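You operate a simulated robot arm through the tools that you are given. There is no shell and no other tool. Be economical: measure what you need, move in short steps, check, and stop when the job is done.

You run a simulated robot arm. Do the job below in one go: nothing can be reset, and whatever is moved stays where it is left.

Task
Test foam block Lot C-47 and put it in the tray for its grade.
Fine: tester slide plate in, crank to Test till the display gives the grade, crank back to Up, slide out again.
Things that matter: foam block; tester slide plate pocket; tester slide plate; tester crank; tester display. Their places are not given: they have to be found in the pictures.

The check looks at the end state, three seconds after you hand in, the way a careful person would. Anything else that was tipped, shoved, dropped, spilled or broken makes it a failure.

Robot
A 6-joint arm with a two-finger parallel gripper, fixed in place. Base frame: the origin is at the foot of the arm, x ahead of it, y to its left, z up; the work surface is at about z = 0. Units: m, rad, N and s.
With the tool pointing down near the work surface it reaches from about 0.14 to 0.58 m from the base axis. Its first joint turns from -1.152 to 1.152 rad. Payload 2.1 kg.
Tool frame: the origin (TCP) lies between the finger pads and is the grasp point; the fingertips stand 0.03 m ahead of it; z points along the fingers, y is the line along which they close. The gripper opens to 0.094 m. The fingers are 0.028 m wide and 0.01 m thick; the gripper's body (0.05 by 0.096 m) begins 0.055 m behind the TCP.
Orientation is that of the tool frame in the base frame, as a unit quaternion [x, y, z, w]. With the fingers straight down and closing along the base's y, the tool's x points along the base's -x, its y along +y and its z along -z.

Tools
- The arm moves only by the tool move_arm. Its argument "deltas" is a list of rows, each a list of 7 numbers: the shift along the base's x, y, z in m, then the turn, a rotation vector about the base's x, y, z in rad, then the opening in per cent of the stroke, from 0 (shut) to 100 (fully open). In form: [[tx, ty, tz, ax, ay, az, claw], ...]. A call has 1 to 20 rows; each row is the pose to reach, as a shift and turn from the pose commanded when the call began. Rows are played at 5 a second. More than 0.05 m and 0.15 rad between two rows, or a gripper value outside its range, and nothing of the call is played. A pose out of reach is approached as far as the arm can. The call stops where the force on the tool passes 40 N (or 10 N more than at its start, if that is more) or the arm is blocked; 0.2 s more then pass. The fingers move at their own pace (about 0.072 m/s each) and stop on an object; they squeeze with about 33 N. The grip force told is the motor's: it shows also when the fingers shut on nothing. Time passes only in rows, and 0.2 s behind the last, so rows that repeat a pose let the fingers close. It gives the time, the measured TCP pose, the force on the tool (base axes), the opening and the grip force at its end, in the units of the frame above (readings bear some noise).
- Cameras (640 x 400 px; columns grow to the right, rows downward): "scene" is fixed at [0.0545, -0.3746, 0.5066]; the picture's right is [0.81, -0.58, 0.00], its down [-0.26, -0.37, -0.89] and it looks along [0.52, 0.73, -0.45] (base axes); focal length 220 px, centre (320, 200). "wrist" rides on the gripper at [-0.037, 0, -0.058] in the tool frame; the picture's right is [0.00, -1.00, 0.00], its down [0.97, 0.00, -0.24] and it looks along [0.24, 0.00, 0.97] (tool axes); focal length 218 px, centre (320, 200).
- capture(camera): a new picture of that camera. It takes no simulated time.
- locate(camera, pixels): there is no depth. For up to 12 entries [column, row, z] of the newest picture of that camera ("zoom" is the newest enlarged one), the place [x, y] in the base frame at which the ray of that pixel passes the height z, good to about 0.002 m, but the place of the scene camera against the robot may be out by one fixed shift of up to 0.018 m in any direction. It takes no simulated time.
- inspect(camera, box): a new picture of the part [left, top, right, bottom] of that camera's present view, enlarged. It takes no simulated time.
- hand_in(): hands the job in; it is judged then, once.

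Go step by step. Measure first, check grasps and placings, and put right what went wrong. The budget is 80 turns and 46 pictures, counting those below and the enlarged ones. Unless the task says otherwise, let go and move clear before handing in, and close with one line.

The tools are called after ">>>" as a command line: name --pt "numbers of a row" for each row, then --argument value for the rest, lists and objects as JSON in quotes. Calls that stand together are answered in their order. move_arm: Moves the arm, as the interface text tells. Its arguments: {"type":"object","properties":{"deltas":{"type":"array"}},"required":["deltas"]} The other tools are called the same way: capture (camera) takes a picture; locate (camera, pixels) gives the place at which the rays of pixels pass given heights; inspect (camera, box) takes an enlarged picture of a part of a camera's view; hand_in () hands the job in.

At the start:

```text
time_s: 0.0
tcp_pos: [0.3758, -0.0504, 0.3646]
tool_rot: [-0.001, 1.0, 0.0, 0.001]
force: [-0.4, 0.0, 0.3]
width: 0.0939
grasp_force: 0.0
```

scene: 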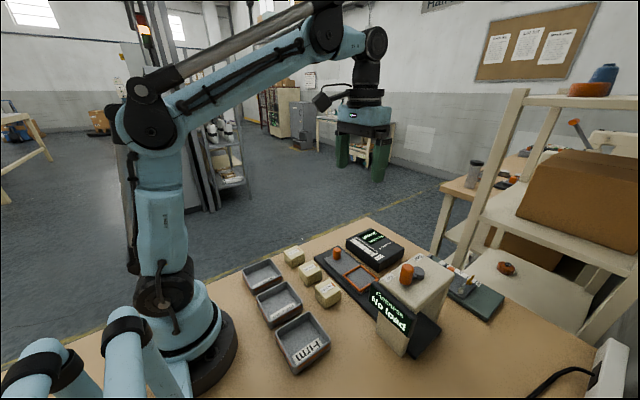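
wrist: 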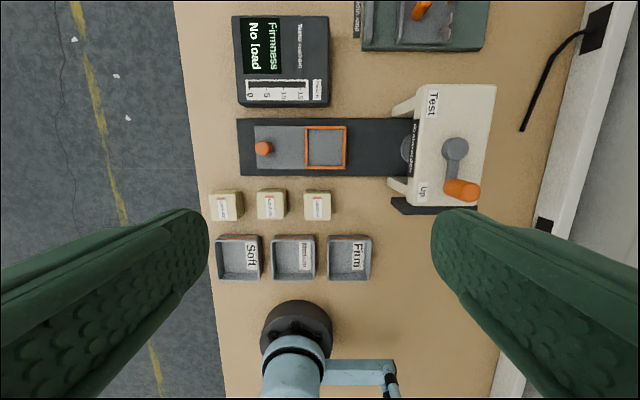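

The wrist view shows three blocks (around px 227,205; 272,204; 317,205), trays below them, and the tester with its slide and crank. I'll enlarge the labels and the tester.

>>> inspect --camera "wrist" --box '[200, 180, 380, 290]'

>>> inspect --camera "wrist" --box '[225, 70, 505, 220]'

>>> inspect --camera "scene" --box '[230, 210, 470, 380]'

>>> locate --camera "wrist" --pixels '[[227, 205, 0.03], [272, 204, 0.03], [317, 205, 0.03], [326, 147, 0.02], [264, 149, 0.03], [455, 148, 0.12], [461, 190, 0.14], [238, 258, 0.02], [293, 258, 0.02], [349, 258, 0.02]]'

```text
3.56 times, centred on (290, 235) of wrist
```

zoom: 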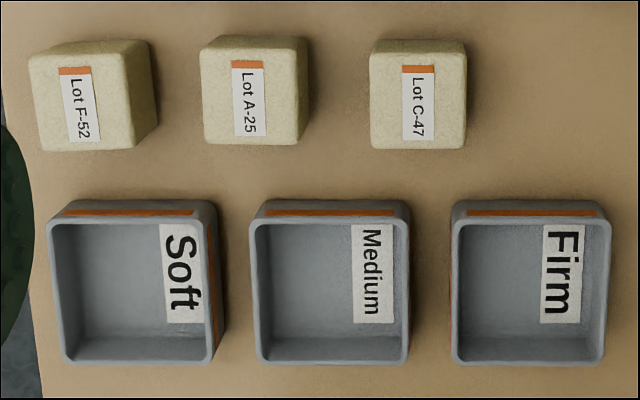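

```text
2.29 times, centred on (365, 145) of wrist
```

zoom: 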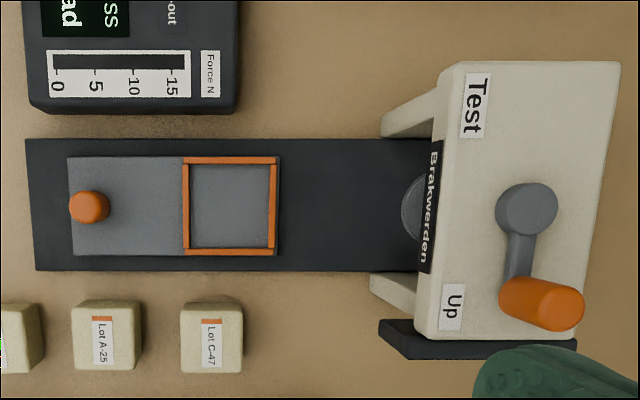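

```text
2.35 times, centred on (350, 295) of scene
```

zoom: 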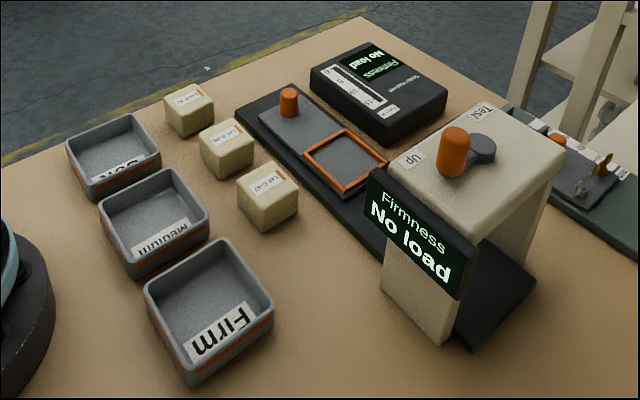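

```text
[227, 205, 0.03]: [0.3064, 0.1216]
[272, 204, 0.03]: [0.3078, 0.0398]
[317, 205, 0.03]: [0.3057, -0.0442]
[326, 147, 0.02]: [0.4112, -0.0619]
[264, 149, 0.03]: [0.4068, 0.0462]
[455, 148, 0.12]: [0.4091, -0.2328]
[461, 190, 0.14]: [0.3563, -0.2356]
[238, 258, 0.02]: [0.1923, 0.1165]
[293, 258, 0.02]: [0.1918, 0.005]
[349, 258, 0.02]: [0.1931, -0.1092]
```

Lot C-47 is the right-hand block, near (0.306,-0.044). I'll move above it for closer measurement.

>>> move_arm --pt "-0.02 0.002 -0.04 0 0 0 70" --pt "-0.035 0.004 -0.08 0 0 0 70" --pt "-0.05 0.005 -0.12 0 0 0 70" --pt "-0.06 0.006 -0.16 0 0 0 70" --pt "-0.07 0.006 -0.19 0 0 0 70" --pt "-0.07 0.006 -0.19 0 0 0 70"

>>> capture --camera "wrist"

```text
time_s: 1.4
tcp_pos: [0.3062, -0.0444, 0.1743]
tool_rot: [-0.001, 1.0, 0.0, 0.001]
force: [-0.3, 0.3, -1.0]
width: 0.0654
grasp_force: 0.0
```

```text
40 pictures are left
```

wrist: 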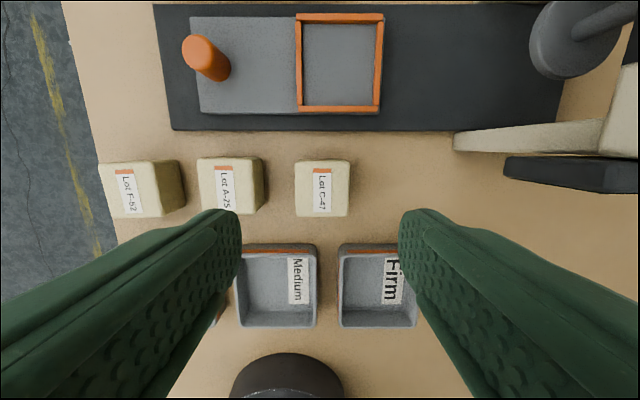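

Now I'll measure block height by locating the same corners at several heights, plus the pocket and the knob.

>>> locate --camera "wrist" --pixels '[[295, 188, 0.035], [350, 188, 0.035], [322, 161, 0.035], [322, 216, 0.035], [295, 188, 0.045], [350, 188, 0.045], [322, 161, 0.045], [322, 216, 0.045], [299, 65, 0.012], [380, 65, 0.012], [340, 17, 0.012], [340, 109, 0.012]]'

>>> locate --camera "wrist" --pixels '[[187, 190, 0.0], [101, 190, 0.035], [101, 190, 0.045], [267, 185, 0.0], [198, 188, 0.035], [198, 188, 0.045], [215, 75, 0.012], [197, 47, 0.035], [197, 47, 0.045], [378, 285, 0.02], [340, 285, 0.035], [416, 285, 0.035]]'

>>> inspect --camera "wrist" --box '[150, 0, 450, 220]'

```text
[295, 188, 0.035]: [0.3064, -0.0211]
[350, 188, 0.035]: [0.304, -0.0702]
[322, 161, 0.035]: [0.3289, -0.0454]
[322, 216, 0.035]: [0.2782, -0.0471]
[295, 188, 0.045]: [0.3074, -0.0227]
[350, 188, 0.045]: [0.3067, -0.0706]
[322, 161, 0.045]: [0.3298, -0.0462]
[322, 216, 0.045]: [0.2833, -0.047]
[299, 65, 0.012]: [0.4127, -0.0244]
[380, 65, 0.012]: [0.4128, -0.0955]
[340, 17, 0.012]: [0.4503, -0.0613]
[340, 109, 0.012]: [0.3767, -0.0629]
```

```text
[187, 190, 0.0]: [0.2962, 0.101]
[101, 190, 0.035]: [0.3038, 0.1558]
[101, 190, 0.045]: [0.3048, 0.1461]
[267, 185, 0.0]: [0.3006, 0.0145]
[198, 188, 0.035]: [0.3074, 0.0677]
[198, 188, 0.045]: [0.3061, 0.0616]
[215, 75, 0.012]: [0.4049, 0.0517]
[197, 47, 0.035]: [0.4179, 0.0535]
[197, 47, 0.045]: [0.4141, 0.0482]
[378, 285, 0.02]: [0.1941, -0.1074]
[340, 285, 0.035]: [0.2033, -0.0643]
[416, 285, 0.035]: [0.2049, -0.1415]
```

```text
1.82 times, centred on (300, 110) of wrist
```

zoom: 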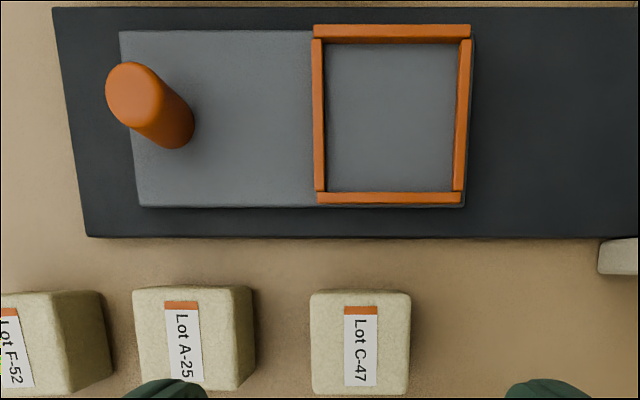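

The block is about a 0.046 m cube centred near (0.306,-0.047), and the pocket is centred near (0.413,-0.061). I'll go down with the fingertips at about z 0.017 and grip.

>>> move_arm --pt "0 -0.0026 -0.04 0 0 0 74" --pt "0 -0.0026 -0.08 0 0 0 74" --pt "0 -0.0026 -0.11 0 0 0 74" --pt "0 -0.0026 -0.127 0 0 0 74" --pt "0 -0.0026 -0.127 0 0 0 74"

>>> capture --camera "wrist"

```text
time_s: 2.6
tcp_pos: [0.3064, -0.0471, 0.0472]
tool_rot: [-0.001, 1.0, -0.001, 0.001]
force: [0.5, 0.2, 0.5]
width: 0.0696
grasp_force: 0.0
```

```text
38 pictures are left
```

wrist: 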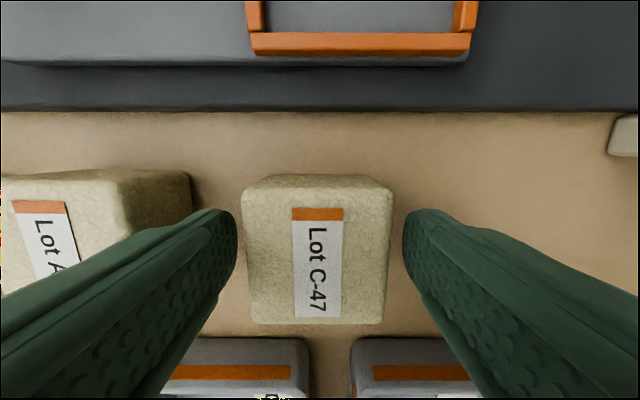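

The block sits centred between the fingers (cols 245–392), so I'll close on it.

>>> move_arm --pt "0 0 0 0 0 0 42" --pt "0 0 0 0 0 0 42" --pt "0 0 0 0 0 0 42"

```text
time_s: 3.4
tcp_pos: [0.306, -0.0469, 0.0491]
tool_rot: [-0.001, 1.0, 0.0, 0.001]
force: [0.3, -1.0, 1.2]
width: 0.0482
grasp_force: 33.1
```

Gripped at a width of 0.048 m. Now I'll lift it and carry it above the pocket.

>>> move_arm --pt "0 0 0.03 0 0 0 40" --pt "0 0 0.06 0 0 0 40" --pt "0.035 -0.005 0.06 0 0 0 40" --pt "0.07 -0.01 0.06 0 0 0 40" --pt "0.107 -0.014 0.06 0 0 0 40" --pt "0.107 -0.014 0.06 0 0 0 40"

>>> capture --camera "wrist"

>>> capture --camera "scene"

```text
time_s: 4.8
tcp_pos: [0.4136, -0.0616, 0.1082]
tool_rot: [0.0, 1.0, 0.0, 0.001]
force: [0.4, -0.1, -0.3]
width: 0.0481
grasp_force: 33.1
```

```text
37 pictures are left
```

wrist: 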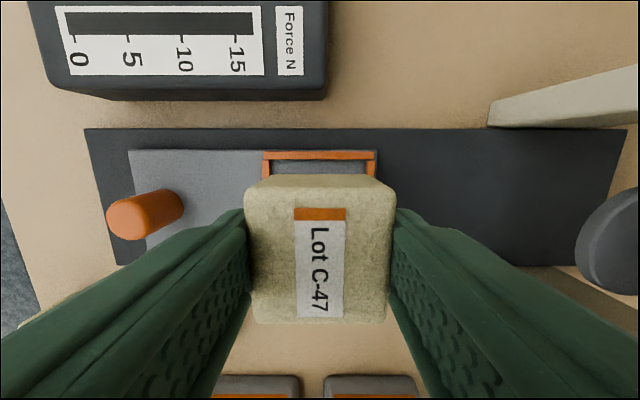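

```text
36 pictures are left
```

scene: 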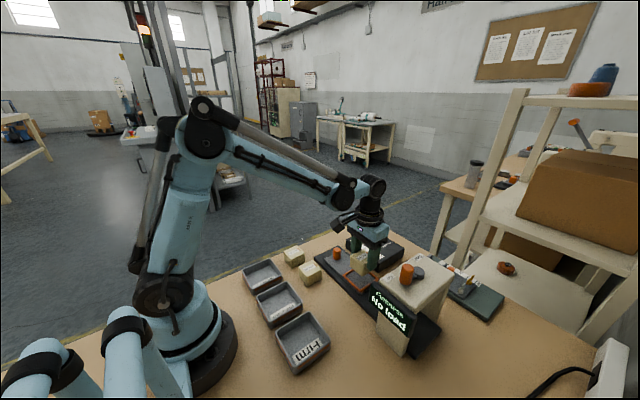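

The frame's back edge (row 155, cols 263–376) is centred on the gripper. I'll locate it to get the pocket centre.

>>> locate --camera "wrist" --pixels '[[263, 155, 0.014], [376, 155, 0.014], [320, 160, 0.014], [182, 205, 0.012], [128, 220, 0.045], [128, 220, 0.055]]'

```text
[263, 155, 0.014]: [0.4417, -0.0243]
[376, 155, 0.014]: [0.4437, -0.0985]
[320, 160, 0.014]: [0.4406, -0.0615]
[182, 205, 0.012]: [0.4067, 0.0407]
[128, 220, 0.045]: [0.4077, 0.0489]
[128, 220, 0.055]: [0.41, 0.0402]
```

The pocket centre is about (0.411,-0.0615), so I'll nudge x back 2 mm and lower in steps until contact.

>>> move_arm --pt "-0.002 0 -0.025 0 0 0 40" --pt "-0.002 0 -0.035 0 0 0 40" --pt "-0.002 0 -0.04 0 0 0 40" --pt "-0.002 0 -0.043 0 0 0 40" --pt "-0.002 0 -0.043 0 0 0 40"

>>> capture --camera "wrist"

>>> inspect --camera "scene" --box '[310, 225, 430, 310]'

```text
time_s: 5.7
tcp_pos: [0.4109, -0.0616, 0.0682]
tool_rot: [-0.001, 1.0, 0.0, -0.001]
force: [-0.3, 0.1, 15.4]
width: 0.0482
grasp_force: 32.9
stopped in row 4: the force on the tool passed its limit (the readings are from after the stop); the commanded pose is now the measured one
```

```text
35 pictures are left
```

wrist: 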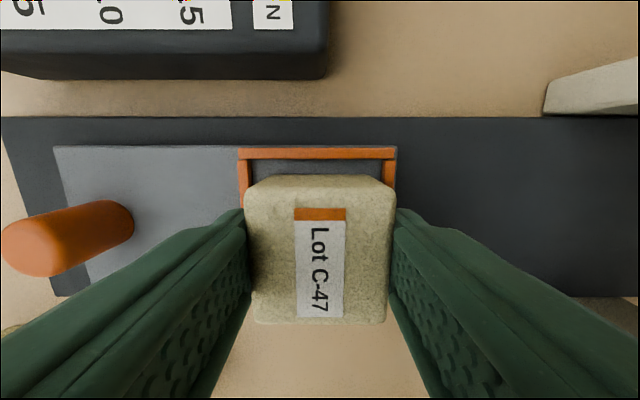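

```text
4.71 times, centred on (370, 268) of scene
```

zoom: 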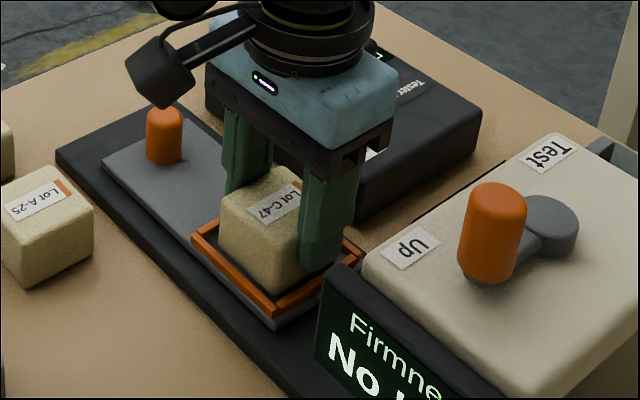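

Contact came at TCP z 0.068, so the pocket floor is around z 0.02. I'll recheck the frame position at that height.

>>> locate --camera "wrist" --pixels '[[239, 153, 0.024], [397, 153, 0.024], [320, 149, 0.024], [320, 160, 0.024], [130, 220, 0.02], [30, 245, 0.05], [30, 245, 0.06]]'

>>> inspect --camera "scene" --box '[340, 255, 385, 290]'

```text
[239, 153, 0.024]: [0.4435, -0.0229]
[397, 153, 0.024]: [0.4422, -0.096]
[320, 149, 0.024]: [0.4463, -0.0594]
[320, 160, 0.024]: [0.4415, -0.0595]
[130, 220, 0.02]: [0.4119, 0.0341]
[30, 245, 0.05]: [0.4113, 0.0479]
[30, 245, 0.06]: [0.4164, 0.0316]
```

```text
11.43 times, centred on (362, 272) of scene
```

zoom: 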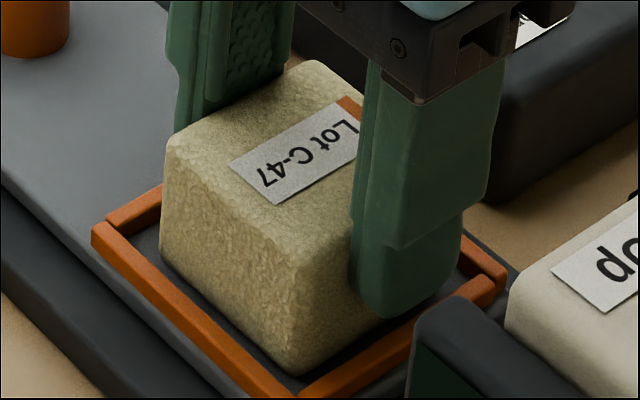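

The block is resting inside the orange frame. I'll release it, rise, and look at the pocket and the knob.

>>> move_arm --pt "0 0 0 0 0 0 72" --pt "0 0 0 0 0 0 72" --pt "0 0 0.04 0 0 0 72" --pt "0 0 0.08 0 0 0 72" --pt "0 0.05 0.09 0 0 0 72" --pt "0 0.1 0.1 0 0 0 72" --pt "0 0.107 0.1 0 0 0 55"

>>> capture --camera "wrist"

>>> inspect --camera "scene" --box '[300, 225, 460, 335]'

```text
refused: row 5 steps farther than a row can; nothing moved
```

```text
32 pictures are left
```

wrist: 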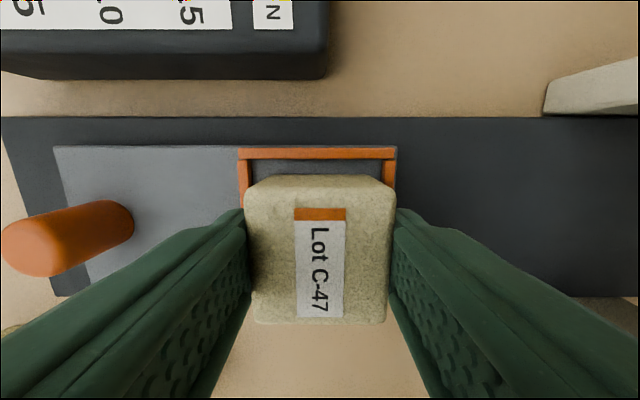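

```text
3.64 times, centred on (380, 280) of scene
```

zoom: 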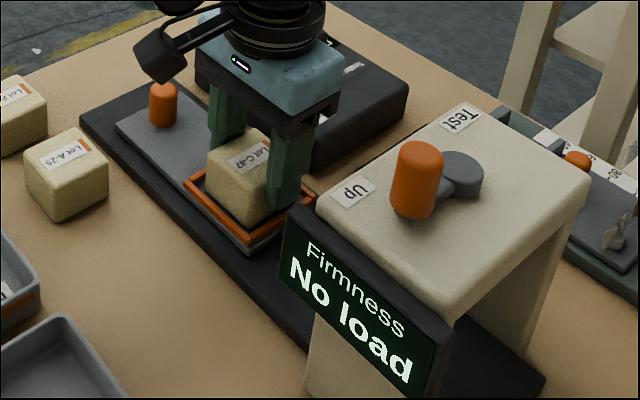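

The call was refused because one row's step was too long, and nothing moved. I'll repeat it with shorter steps.

>>> move_arm --pt "0 0 0 0 0 0 72" --pt "0 0 0 0 0 0 72" --pt "0 0 0.04 0 0 0 72" --pt "0 0 0.08 0 0 0 72" --pt "0 0.035 0.09 0 0 0 72" --pt "0 0.07 0.1 0 0 0 72" --pt "0 0.107 0.1 0 0 0 55" --pt "0 0.107 0.1 0 0 0 55"

>>> capture --camera "wrist"

```text
time_s: 7.5
tcp_pos: [0.4101, 0.0438, 0.1685]
tool_rot: [0.0, 1.0, -0.001, 0.001]
force: [0.5, -0.2, 0.5]
width: 0.0516
grasp_force: 0.0
```

```text
30 pictures are left
```

wrist: 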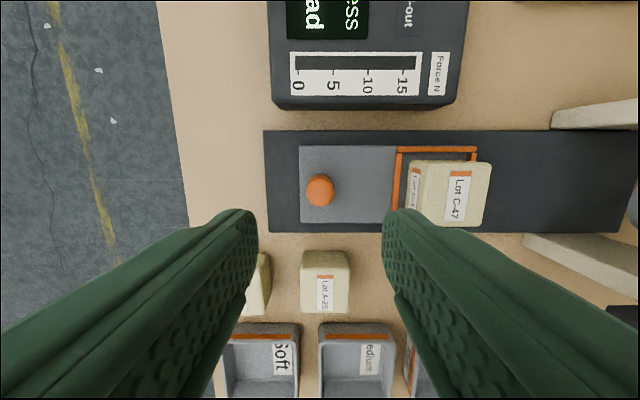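

The knob (320,190) is straight below in y. I'll locate it and read the housing edge for clearance.

>>> locate --camera "wrist" --pixels '[[320, 188, 0.05], [320, 188, 0.06], [307, 188, 0.055], [334, 188, 0.055], [320, 175, 0.055], [320, 203, 0.055], [455, 195, 0.066], [398, 170, 0.024], [476, 150, 0.024]]'

>>> inspect --camera "wrist" --box '[380, 130, 500, 240]'

```text
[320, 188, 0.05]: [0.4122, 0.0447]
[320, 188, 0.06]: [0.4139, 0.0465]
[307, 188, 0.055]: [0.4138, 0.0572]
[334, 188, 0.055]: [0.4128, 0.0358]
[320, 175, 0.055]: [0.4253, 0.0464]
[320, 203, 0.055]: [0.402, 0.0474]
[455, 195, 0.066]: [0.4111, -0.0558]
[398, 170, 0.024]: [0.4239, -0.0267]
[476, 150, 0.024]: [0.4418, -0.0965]
```

```text
3.64 times, centred on (440, 185) of wrist
```

zoom: 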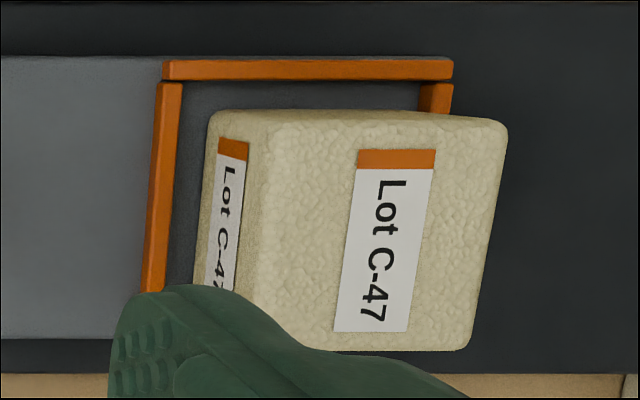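

The knob is about 0.02 m across at (0.412,0.046). I'll lower with the fingertips just above the plate and close on it.

>>> move_arm --pt "0.002 0.002 -0.04 0 0 0 55" --pt "0.002 0.002 -0.08 0 0 0 55" --pt "0.002 0.002 -0.1 0 0 0 55" --pt "0.002 0.002 -0.11 0 0 0 55" --pt "0.002 0.002 -0.11 0 0 0 10" --pt "0.002 0.002 -0.11 0 0 0 10" --pt "0.002 0.002 -0.11 0 0 0 10"

>>> capture --camera "wrist"

```text
time_s: 9.1
tcp_pos: [0.4122, 0.0454, 0.06]
tool_rot: [0.001, 1.0, -0.002, 0.0]
force: [-1.7, -20.0, -11.3]
width: 0.0228
grasp_force: 45.1
```

```text
28 pictures are left
```

wrist: 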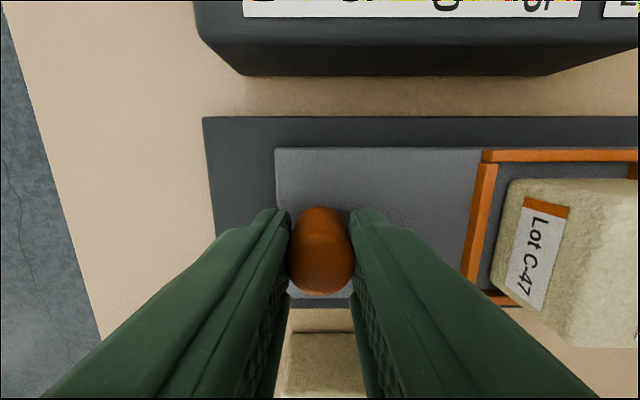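

The knob is held (width 0.0228) with some sideways preload. I'll push in towards the tester.

>>> move_arm --pt "0 -0.005 0 0 0 0 10" --pt "0 -0.02 0 0 0 0 10" --pt "0 -0.035 0 0 0 0 10" --pt "0 -0.05 0 0 0 0 10" --pt "0 -0.065 0 0 0 0 10" --pt "0 -0.08 0 0 0 0 10" --pt "0 -0.095 0 0 0 0 10" --pt "0 -0.095 0 0 0 0 10"

>>> capture --camera "scene"

>>> capture --camera "wrist"

```text
time_s: 10.1
tcp_pos: [0.4119, 0.0055, 0.0589]
tool_rot: [-0.001, 1.0, 0.001, -0.002]
force: [-0.7, -1.2, 7.0]
width: 0.0229
grasp_force: 44.6
stopped in row 4: the force on the tool passed its limit (the readings are from after the stop); the commanded pose is now the measured one
```

```text
27 pictures are left
```

scene: 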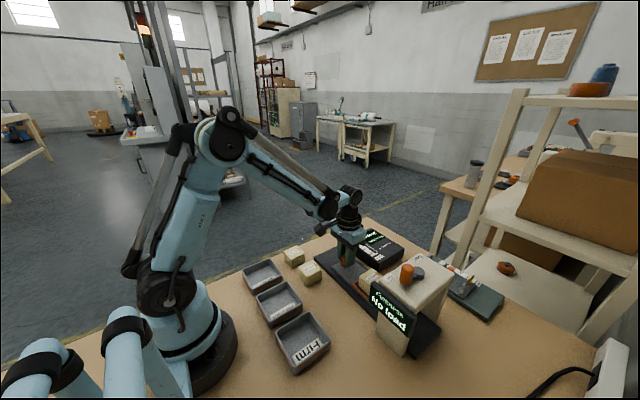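

```text
26 pictures are left
```

wrist: 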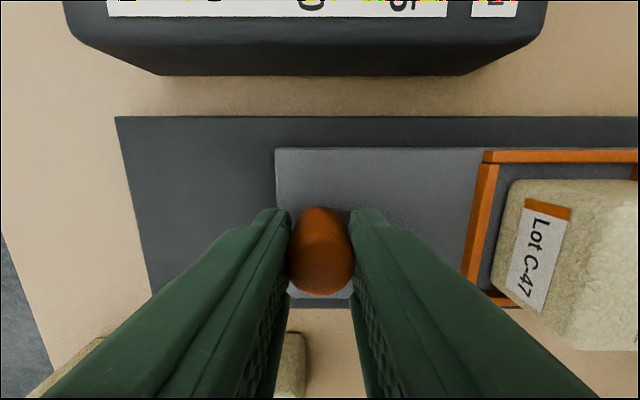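

The slide moved 4 cm with the knob and block still in place, and friction tripped the limit. I'll continue more slowly.

>>> move_arm --pt "0 -0.006 0 0 0 0 10" --pt "0 -0.012 0 0 0 0 10" --pt "0 -0.018 0 0 0 0 10" --pt "0 -0.024 0 0 0 0 10" --pt "0 -0.03 0 0 0 0 10" --pt "0 -0.036 0 0 0 0 10" --pt "0 -0.042 0 0 0 0 10" --pt "0 -0.048 0 0 0 0 10" --pt "0 -0.054 0 0 0 0 10" --pt "0 -0.06 0 0 0 0 10" --pt "0 -0.066 0 0 0 0 10" --pt "0 -0.072 0 0 0 0 10" --pt "0 -0.078 0 0 0 0 10" --pt "0 -0.084 0 0 0 0 10"

```text
time_s: 13.1
tcp_pos: [0.4122, -0.08, 0.059]
tool_rot: [-0.001, 1.0, 0.001, -0.003]
force: [-17.1, 0.6, -6.9]
width: 0.023
grasp_force: 44.9
```

It is now at y -0.08 without a stop. I'll check where the slide is relative to the press.

>>> inspect --camera "scene" --box '[310, 225, 470, 345]'

>>> capture --camera "wrist"

```text
3.33 times, centred on (390, 285) of scene
```

zoom: 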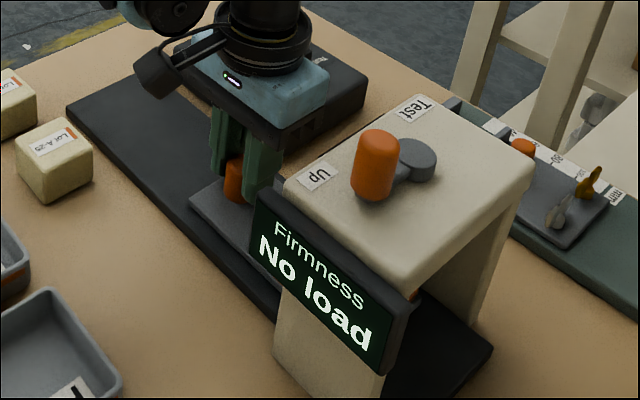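

```text
24 pictures are left
```

wrist: 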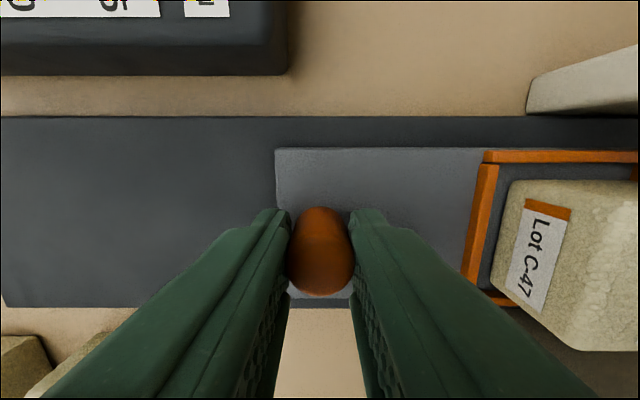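

There's still clearance to the housing, and the block is going under the press. I'll push on slowly to find the end stop.

>>> move_arm --pt "0 -0.005 0 0 0 0 10" --pt "0 -0.01 0 0 0 0 10" --pt "0 -0.015 0 0 0 0 10" --pt "0 -0.02 0 0 0 0 10" --pt "0 -0.025 0 0 0 0 10" --pt "0 -0.03 0 0 0 0 10"

>>> inspect --camera "scene" --box '[310, 225, 470, 345]'

```text
time_s: 14.3
tcp_pos: [0.4136, -0.0948, 0.0585]
tool_rot: [-0.005, 1.0, 0.008, -0.004]
force: [1.3, 5.1, -3.6]
width: 0.0233
grasp_force: 45.2
stopped in row 5: the force on the tool passed its limit (the readings are from after the stop); the commanded pose is now the measured one
```

```text
3.33 times, centred on (390, 285) of scene
```

zoom: 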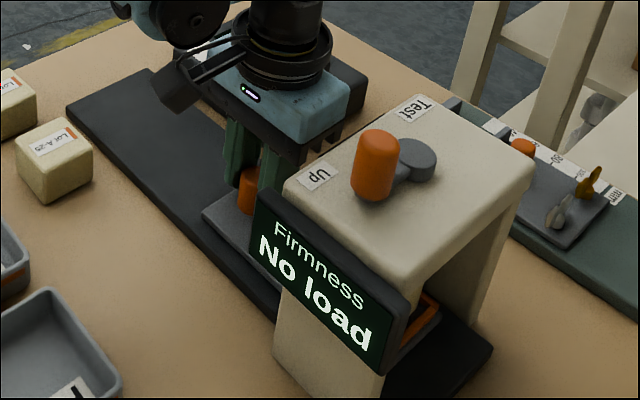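

It stopped at y -0.095 (0.14 m of travel), most likely the end stop. I'll release, rise and check from the wrist.

>>> move_arm --pt "0 0 0 0 0 0 45" --pt "0 0 0 0 0 0 45" --pt "0 0 0.04 0 0 0 45" --pt "0 0 0.08 0 0 0 45" --pt "0 0 0.12 0 0 0 45" --pt "0 0 0.16 0 0 0 45" --pt "0 -0.02 0.19 0 0 0 45" --pt "0 -0.04 0.21 0 0 0 45" --pt "0 -0.07 0.23 0 0 0 45" --pt "0 -0.07 0.23 0 0 0 45"

>>> capture --camera "wrist"

```text
time_s: 16.5
tcp_pos: [0.4117, -0.1649, 0.2888]
tool_rot: [-0.004, 1.0, 0.008, -0.003]
force: [0.6, -0.6, 0.3]
width: 0.0423
grasp_force: 0.0
```

```text
22 pictures are left
```

wrist: 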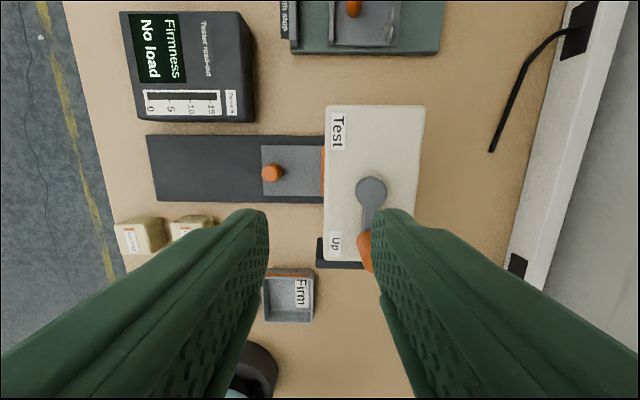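

The slide is fully in, with its pocket frame edge at the housing edge (323,165). The crank pivot works out near (0.411,-0.21,0.158). I'll move to see the handle clearly.

>>> move_arm --pt "-0.02 -0.02 0 0 0 0 90" --pt "-0.04 -0.04 -0.01 0 0 0 100" --pt "-0.05 -0.045 -0.02 0 0 0 100" --pt "-0.05 -0.045 -0.02 0 0 0 100"

>>> capture --camera "wrist"

```text
time_s: 17.5
tcp_pos: [0.3628, -0.2091, 0.2679]
tool_rot: [-0.004, 1.0, 0.008, -0.003]
force: [0.4, -0.2, -0.3]
width: 0.0941
grasp_force: 0.0
```

```text
21 pictures are left
```

wrist: 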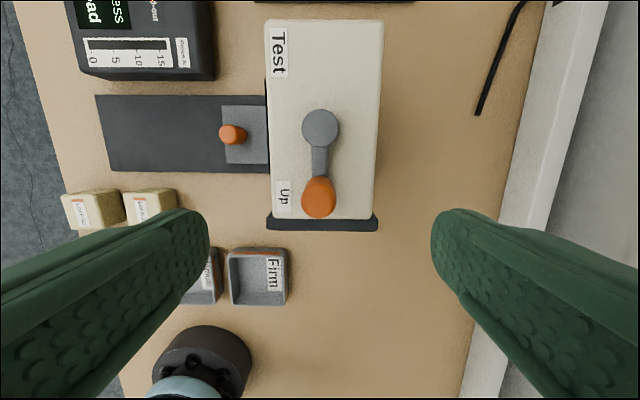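

The handle is visible at (319,197) and points to Up. I'll enlarge it and locate it.

>>> inspect --camera "wrist" --box '[260, 100, 390, 240]'

>>> locate --camera "wrist" --pixels '[[321, 128, 0.155], [319, 183, 0.155], [319, 200, 0.18], [319, 200, 0.19], [319, 200, 0.2], [266, 130, 0.14], [233, 135, 0.055]]'

```text
2.86 times, centred on (325, 170) of wrist
```

zoom: 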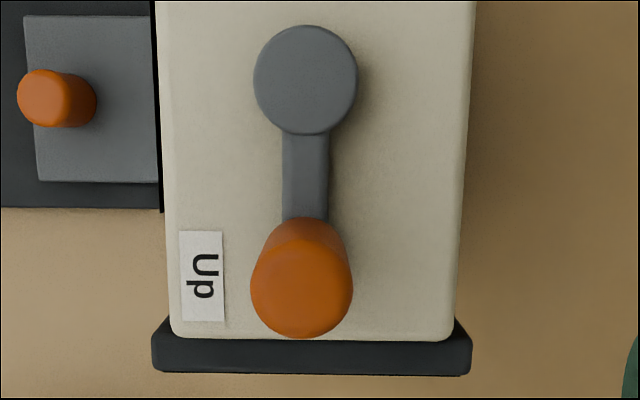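

```text
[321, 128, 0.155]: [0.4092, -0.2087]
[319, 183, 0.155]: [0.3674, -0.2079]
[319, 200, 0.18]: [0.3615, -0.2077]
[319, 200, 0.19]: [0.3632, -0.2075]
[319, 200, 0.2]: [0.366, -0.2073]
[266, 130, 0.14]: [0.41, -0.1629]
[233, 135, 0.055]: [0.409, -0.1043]
```

The handle top is at about z 0.20, centre (0.365,-0.208). The pivot is at (0.4095,-0.2085), giving a radius of about 0.044. I'll descend around the handle and grip.

>>> move_arm --pt "0.002 0.001 -0.02 0 0 0 60" --pt "0.002 0.001 -0.045 0 0 0 55" --pt "0.002 0.001 -0.06 0 0 0 55" --pt "0.002 0.001 -0.073 0 0 0 55" --pt "0.002 0.001 -0.073 0 0 0 12" --pt "0.002 0.001 -0.073 0 0 0 12" --pt "0.002 0.001 -0.073 0 0 0 12"

>>> capture --camera "wrist"

```text
time_s: 19.1
tcp_pos: [0.3634, -0.2085, 0.1956]
tool_rot: [-0.005, 1.0, 0.009, -0.004]
force: [0.1, 14.5, -3.8]
width: 0.0212
grasp_force: 45.2
```

```text
19 pictures are left
```

wrist: 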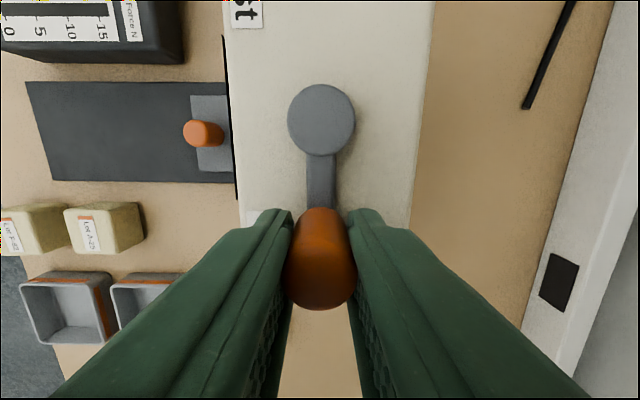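

The handle is gripped. I'll probe the turn direction with a small arc via +y.

>>> move_arm --pt "0.0001 0.0035 0 0 0 -0.08 12" --pt "0.0005 0.0067 0 0 0 -0.15 12" --pt "0.0005 0.0067 0 0 0 -0.15 12"

```text
time_s: 19.9
tcp_pos: [0.3649, -0.2038, 0.1951]
tool_rot: [0.071, 0.997, 0.007, -0.001]
force: [5.5, -2.2, 9.4]
width: 0.021
grasp_force: 44.9
```

It moves freely that way with low force (crank about 0.13 rad). I'll carry on along the arc to about 85°.

>>> move_arm --pt "0.0015 0.0065 0 0 0 -0.149 12" --pt "0.0039 0.0127 0 0 0 -0.298 12" --pt "0.0073 0.0185 0 0 0 -0.447 12" --pt "0.0114 0.0237 0 0 0 -0.596 12" --pt "0.0163 0.0282 0 0 0 -0.745 12" --pt "0.0219 0.032 0 0 0 -0.894 12" --pt "0.0279 0.0348 0 0 0 -1.043 12" --pt "0.0343 0.0368 0 0 0 -1.192 12" --pt "0.0409 0.0377 0 0 0 -1.341 12"

>>> inspect --camera "scene" --box '[310, 205, 490, 345]'

```text
time_s: 21.9
tcp_pos: [0.4054, -0.1635, 0.1957]
tool_rot: [0.675, 0.738, 0.009, 0.0]
force: [-2.7, 30.0, -9.1]
width: 0.0214
grasp_force: 44.8
```

```text
2.86 times, centred on (400, 275) of scene
```

zoom: 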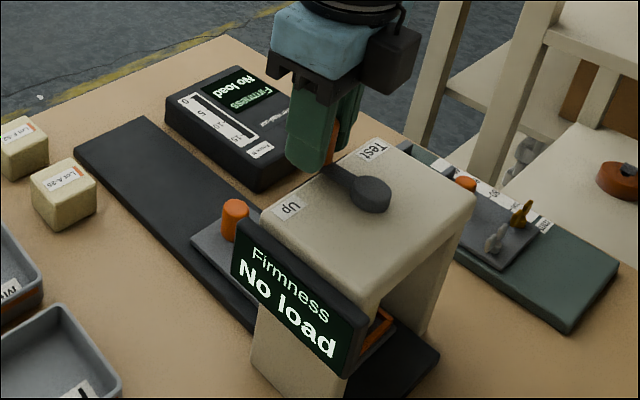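

The crank has passed 85° and the arm is following, with 30 N outward from a slight radius mismatch. I'll relax that by moving 2 mm outward.

>>> move_arm --pt "0 0.001 0 0 0 0 12" --pt "0 0.002 0 0 0 0 12" --pt "0 0.002 0 0 0 0 12"

```text
time_s: 22.7
tcp_pos: [0.4054, -0.1636, 0.1949]
tool_rot: [0.675, 0.738, 0.009, 0.002]
force: [-2.0, 14.8, -25.5]
width: 0.0213
grasp_force: 44.6
```

Forces are moderate. I'll continue the arc, still turning the tool along with the crank.

>>> move_arm --pt "0.0067 0 0 0 0 -0.149 12" --pt "0.0134 -0.0009 0 0 0 -0.298 12" --pt "0.0199 -0.0029 0 0 0 -0.447 12" --pt "0.026 -0.0058 0 0 0 -0.596 12" --pt "0.0316 -0.0096 0 0 0 -0.745 12" --pt "0.0365 -0.0141 0 0 0 -0.894 12"

>>> inspect --camera "scene" --box '[310, 205, 490, 345]'

```text
time_s: 23.1
tcp_pos: [0.4117, -0.1617, 0.1948]
tool_rot: [0.733, 0.68, 0.008, 0.002]
force: [-0.1, 0.6, -5.2]
width: 0.0214
grasp_force: 44.7
stopped in row 2: the force on the tool passed its limit (the readings are from after the stop); the commanded pose is now the measured one
```

```text
2.86 times, centred on (400, 275) of scene
```

zoom: 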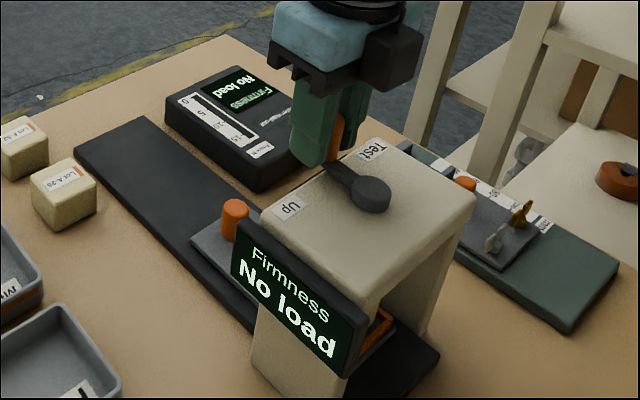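

A transient tripped the limit, and the reset of the command relaxed the force. The handle radius is nearer 0.0467, so I'll continue with finer steps on that arc.

>>> move_arm --pt "0.0047 -0.0004 0 0 0 -0.1 12" --pt "0.0092 -0.0012 0 0 0 -0.2 12" --pt "0.0137 -0.0025 0 0 0 -0.3 12" --pt "0.0181 -0.0042 0 0 0 -0.4 12" --pt "0.0222 -0.0064 0 0 0 -0.5 12" --pt "0.0261 -0.0089 0 0 0 -0.6 12" --pt "0.0298 -0.0119 0 0 0 -0.7 12" --pt "0.0331 -0.0151 0 0 0 -0.8 12"

```text
time_s: 24.9
tcp_pos: [0.4439, -0.1786, 0.1957]
tool_rot: [0.941, 0.34, 0.004, 0.007]
force: [-21.6, -17.9, -27.0]
width: 0.021
grasp_force: 45.3
```

The crank is at about 138°, with the force pointing radially inward, so the last arc was slightly wide. I'll shrink it and finish towards Test.

>>> move_arm --pt "-0.001 -0.001 0 0 0 0 12" --pt "0.0023 -0.0051 0 0 0 -0.12 12" --pt "0.005 -0.0096 0 0 0 -0.24 12" --pt "0.0071 -0.0144 0 0 0 -0.36 12" --pt "0.0087 -0.0195 0 0 0 -0.48 12" --pt "0.0097 -0.0246 0 0 0 -0.6 12" --pt "0.01 -0.0285 0 0 0 -0.69 12"

>>> inspect --camera "scene" --box '[310, 205, 490, 345]'

```text
time_s: 26.5
tcp_pos: [0.456, -0.2035, 0.1958]
tool_rot: [1.0, 0.003, 0.003, 0.007]
force: [-19.1, -1.3, -12.1]
width: 0.0213
grasp_force: 45.1
```

```text
2.86 times, centred on (400, 275) of scene
```

zoom: 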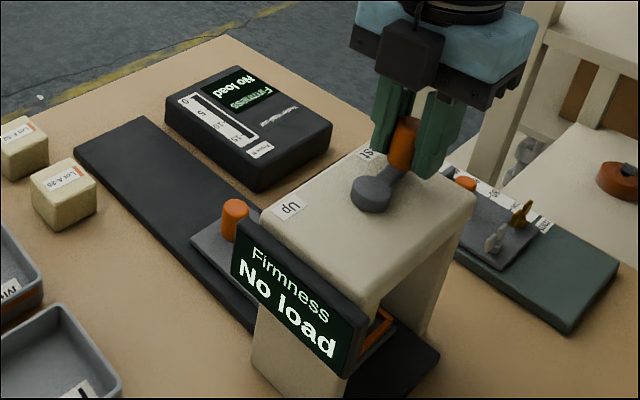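

Crank is at about 174° and the display still says No load. I'll nudge the last few mm to the Test stop and let the display settle.

>>> move_arm --pt "-0.001 -0.002 0 0 0 0 12" --pt "-0.001 -0.004 0 0 0 0 12" --pt "-0.001 -0.006 0 0 0 0 12" --pt "-0.001 -0.008 0 0 0 0 12" --pt "-0.001 -0.008 0 0 0 0 12" --pt "-0.001 -0.008 0 0 0 0 12" --pt "-0.001 -0.008 0 0 0 0 12"

>>> inspect --camera "scene" --box '[310, 205, 490, 345]'

```text
time_s: 28.1
tcp_pos: [0.4552, -0.2143, 0.1961]
tool_rot: [1.0, 0.004, 0.006, 0.009]
force: [9.1, -1.4, 12.5]
width: 0.0213
grasp_force: 45.3
```

```text
2.86 times, centred on (400, 275) of scene
```

zoom: 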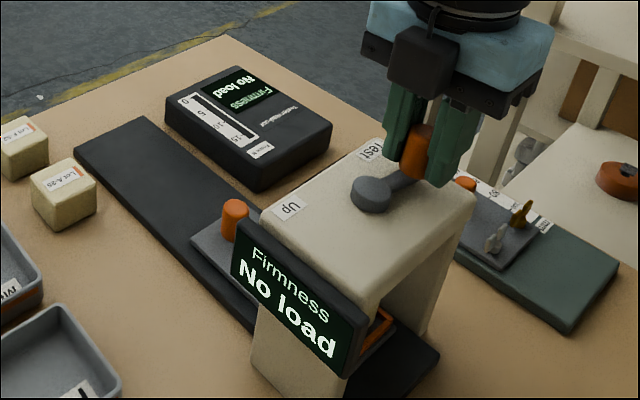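

The crank is now past the Test line with no stop and still No load. I'll look closely under the press.

>>> inspect --camera "scene" --box '[400, 275, 450, 325]'

>>> capture --camera "wrist"

```text
8.00 times, centred on (425, 300) of scene
```

zoom: 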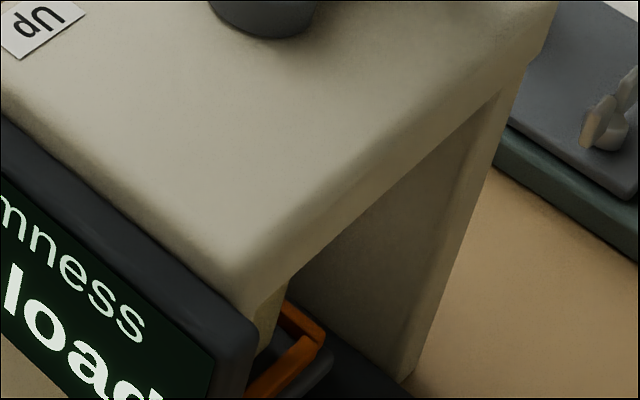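

```text
13 pictures are left
```

wrist: 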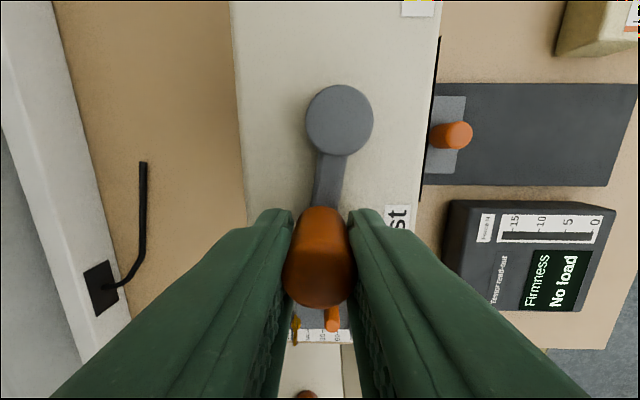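

The block's yellow side is visible under the press and the crank arm is just past the Test line. I'll turn a little further, watching force, then dwell so the display can settle.

>>> move_arm --pt "-0.0005 -0.002 0 0 0 -0.04 12" --pt "-0.001 -0.004 0 0 0 -0.08 12" --pt "-0.0015 -0.006 0 0 0 -0.13 12" --pt "-0.0015 -0.006 0 0 0 -0.13 12" --pt "-0.0015 -0.006 0 0 0 -0.13 12" --pt "-0.0015 -0.006 0 0 0 -0.13 12" --pt "-0.0015 -0.006 0 0 0 -0.13 12" --pt "-0.0015 -0.006 0 0 0 -0.13 12" --pt "-0.0015 -0.006 0 0 0 -0.13 12" --pt "-0.0015 -0.006 0 0 0 -0.13 12"

>>> inspect --camera "scene" --box '[360, 245, 460, 330]'

```text
time_s: 30.3
tcp_pos: [0.4536, -0.2206, 0.1959]
tool_rot: [0.998, -0.061, 0.006, 0.008]
force: [14.2, -4.3, 17.4]
width: 0.021
grasp_force: 44.9
```

```text
4.71 times, centred on (410, 288) of scene
```

zoom: 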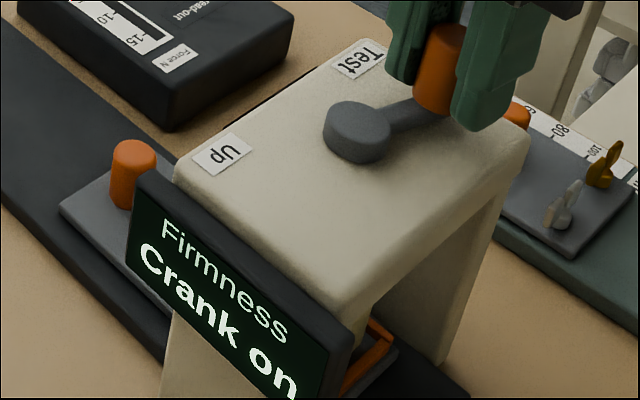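

The display now reads "Crank on", so the load has begun and I should keep turning. I'll continue the arc slowly.

>>> move_arm --pt "-0.0015 -0.0056 0 0 0 -0.13 12" --pt "-0.0039 -0.0104 0 0 0 -0.25 12" --pt "-0.0069 -0.015 0 0 0 -0.37 12" --pt "-0.0104 -0.0195 0 0 0 -0.49 12" --pt "-0.0104 -0.0195 0 0 0 -0.49 12" --pt "-0.0104 -0.0195 0 0 0 -0.49 12" --pt "-0.0104 -0.0195 0 0 0 -0.49 12"

>>> inspect --camera "scene" --box '[360, 245, 460, 330]'

```text
time_s: 31.9
tcp_pos: [0.3842, -0.3136, 0.1969]
tool_rot: [0.962, -0.274, 0.007, -0.001]
force: [-0.5, 0.6, -0.3]
width: 0.0111
grasp_force: 0.1
out of reach, approached as far as the arm can: row 2, 3, 4, 5, 6, 7
```

```text
4.71 times, centred on (410, 288) of scene
```

zoom: 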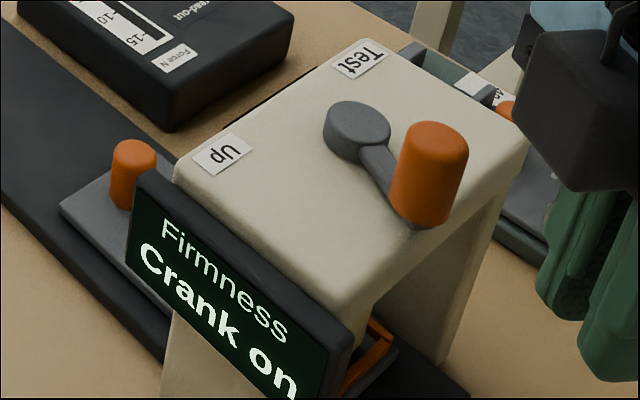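

The last rows went past the wrist's reach, so the grip slid off and the arm swung clear to the right with no contact force. The crank now sits about 110° beyond Test, with the display still at "Crank on". I'll rise and start unwinding the wrist.

>>> move_arm --pt "0 0 0.02 0 0 0.1 30" --pt "0 0 0.05 0 0 0.24 40" --pt "0 0 0.07 0 0 0.38 40" --pt "0 0 0.07 0 0 0.5 40"

```text
time_s: 32.9
tcp_pos: [0.3859, -0.3173, 0.2644]
tool_rot: [1.0, -0.027, 0.007, -0.004]
force: [0.3, 0.2, 0.5]
width: 0.0375
grasp_force: 0.0
```

The wrist is responding normally, with yaw about -3.2 rad. I'll continue unwinding while moving above the handle.

>>> move_arm --pt "0 0.003 0 0 0 0.147 50" --pt "0 0.006 0 0 0 0.294 50" --pt "0 0.009 0 0 0 0.441 50" --pt "0 0.012 0 0 0 0.588 50" --pt "0 0.015 0 0 0 0.735 50" --pt "0.001 0.018 0 0 0 0.882 50" --pt "0.001 0.021 0 0 0 1.029 50" --pt "0.002 0.024 0 0 0 1.176 50" --pt "0.002 0.027 0 0 0 1.323 50" --pt "0.003 0.03 0 0 0 1.47 50" --pt "0.003 0.033 0 0 0 1.617 50" --pt "0.004 0.036 0 0 0 1.764 50" --pt "0.004 0.04 0 0 0 1.911 50" --pt "0.005 0.044 0 0 0 2.058 50" --pt "0.005 0.048 0 0 0 2.205 50" --pt "0.006 0.052 0 0 0 2.352 50" --pt "0.006 0.056 0 0 0 2.499 50" --pt "0.007 0.06 0 0 0 2.646 50" --pt "0.007 0.063 0 0 0 2.793 50" --pt "0.008 0.066 0 0 0 2.94 50"

```text
time_s: 37.1
tcp_pos: [0.395, -0.2524, 0.2649]
tool_rot: [0.126, 0.992, -0.002, -0.006]
force: [-0.8, -0.6, -0.8]
width: 0.0468
grasp_force: 0.1
```

Yaw is now about -0.25. I'll turn another +1.47 so the fingers straddle the crank tangentially, then look.

>>> move_arm --pt "0 0 0 0 0 0.147 60" --pt "0 0 0 0 0 0.294 60" --pt "0 0 0 0 0 0.441 60" --pt "0 0 0 0 0 0.588 60" --pt "0 0 0 0 0 0.735 60" --pt "0 0 0 0 0 0.882 60" --pt "0 0 0 0 0 1.029 60" --pt "0 0 0 0 0 1.176 60" --pt "0 0 0 0 0 1.323 60" --pt "0 0 0 0 0 1.47 60" --pt "0 0 0 0 0 1.47 60"

>>> capture --camera "wrist"

```text
time_s: 39.5
tcp_pos: [0.3935, -0.2529, 0.2636]
tool_rot: [-0.571, 0.821, -0.006, -0.004]
force: [0.5, -0.4, -0.3]
width: 0.0562
grasp_force: 0.0
```

```text
10 pictures are left
```

wrist: 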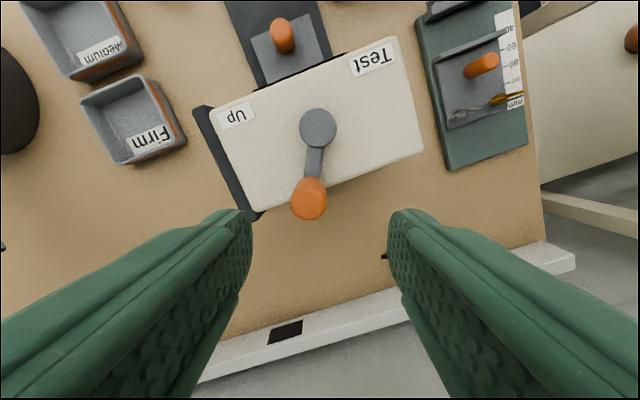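

The handle is at (308,200) and the pivot at (318,127). I'll locate both.

>>> locate --camera "wrist" --pixels '[[308, 203, 0.2], [308, 205, 0.195], [318, 127, 0.158], [313, 183, 0.16]]'

```text
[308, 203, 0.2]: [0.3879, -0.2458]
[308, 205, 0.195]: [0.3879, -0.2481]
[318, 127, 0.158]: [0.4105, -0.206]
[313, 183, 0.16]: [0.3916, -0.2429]
```

The handle is at (0.3885,-0.247). I'll descend onto it, align the yaw and grip.

>>> move_arm --pt "-0.005 0.006 -0.02 0 0 -0.14 60" --pt "-0.005 0.006 -0.05 0 0 -0.145 55" --pt "-0.005 0.006 -0.0685 0 0 -0.145 55" --pt "-0.005 0.006 -0.0685 0 0 -0.145 12" --pt "-0.005 0.006 -0.0685 0 0 -0.145 12" --pt "-0.005 0.006 -0.0685 0 0 -0.145 12"

```text
time_s: 40.9
tcp_pos: [0.3881, -0.2492, 0.1945]
tool_rot: [-0.509, 0.861, -0.005, -0.004]
force: [-0.5, -0.5, -7.5]
width: 0.0212
grasp_force: 45.6
```

Gripped with low force (ψ≈-1.09 rad before Up). I'll continue cranking in the same direction, past Up.

>>> move_arm --pt "-0.0054 0.0034 0 0 0 -0.14 12" --pt "-0.0103 0.0074 0 0 0 -0.28 12" --pt "-0.0146 0.0121 0 0 0 -0.42 12" --pt "-0.0182 0.0174 0 0 0 -0.56 12" --pt "-0.021 0.0231 0 0 0 -0.7 12" --pt "-0.023 0.0292 0 0 0 -0.84 12" --pt "-0.0241 0.0354 0 0 0 -0.98 12" --pt "-0.0243 0.0418 0 0 0 -1.12 12"

>>> inspect --camera "scene" --box '[360, 235, 460, 330]'

```text
time_s: 41.8
tcp_pos: [0.3729, -0.235, 0.1944]
tool_rot: [-0.304, 0.953, -0.005, -0.008]
force: [-1.7, -0.1, -4.6]
width: 0.021
grasp_force: 44.6
stopped in row 4: the force on the tool passed its limit (the readings are from after the stop); the commanded pose is now the measured one
```

```text
4.21 times, centred on (410, 282) of scene
```

zoom: 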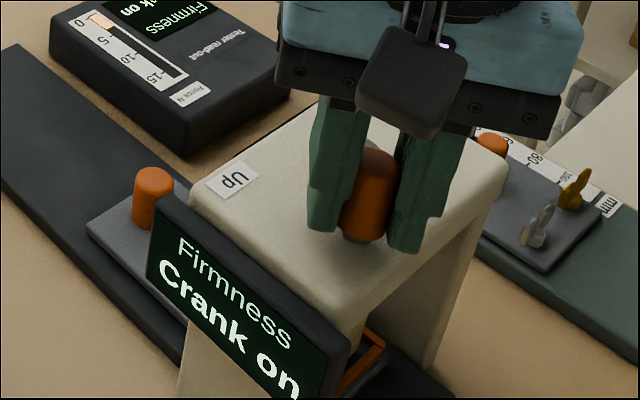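

The readout's force bar has started to rise, so turning on is right. I'll continue with finer steps.

>>> move_arm --pt "-0.0024 0.0037 0 0 0 -0.097 12" --pt "-0.0045 0.0077 0 0 0 -0.197 12" --pt "-0.0062 0.0119 0 0 0 -0.297 12" --pt "-0.0074 0.0162 0 0 0 -0.397 12" --pt "-0.0082 0.0207 0 0 0 -0.497 12" --pt "-0.0086 0.0252 0 0 0 -0.597 12" --pt "-0.0085 0.0297 0 0 0 -0.697 12" --pt "-0.0079 0.0342 0 0 0 -0.797 12" --pt "-0.007 0.0386 0 0 0 -0.897 12" --pt "-0.0055 0.0429 0 0 0 -0.997 12" --pt "-0.0037 0.047 0 0 0 -1.097 12"

```text
time_s: 44.2
tcp_pos: [0.3694, -0.1872, 0.1947]
tool_rot: [0.239, 0.971, -0.001, -0.008]
force: [1.3, -0.5, 26.8]
width: 0.021
grasp_force: 44.9
```

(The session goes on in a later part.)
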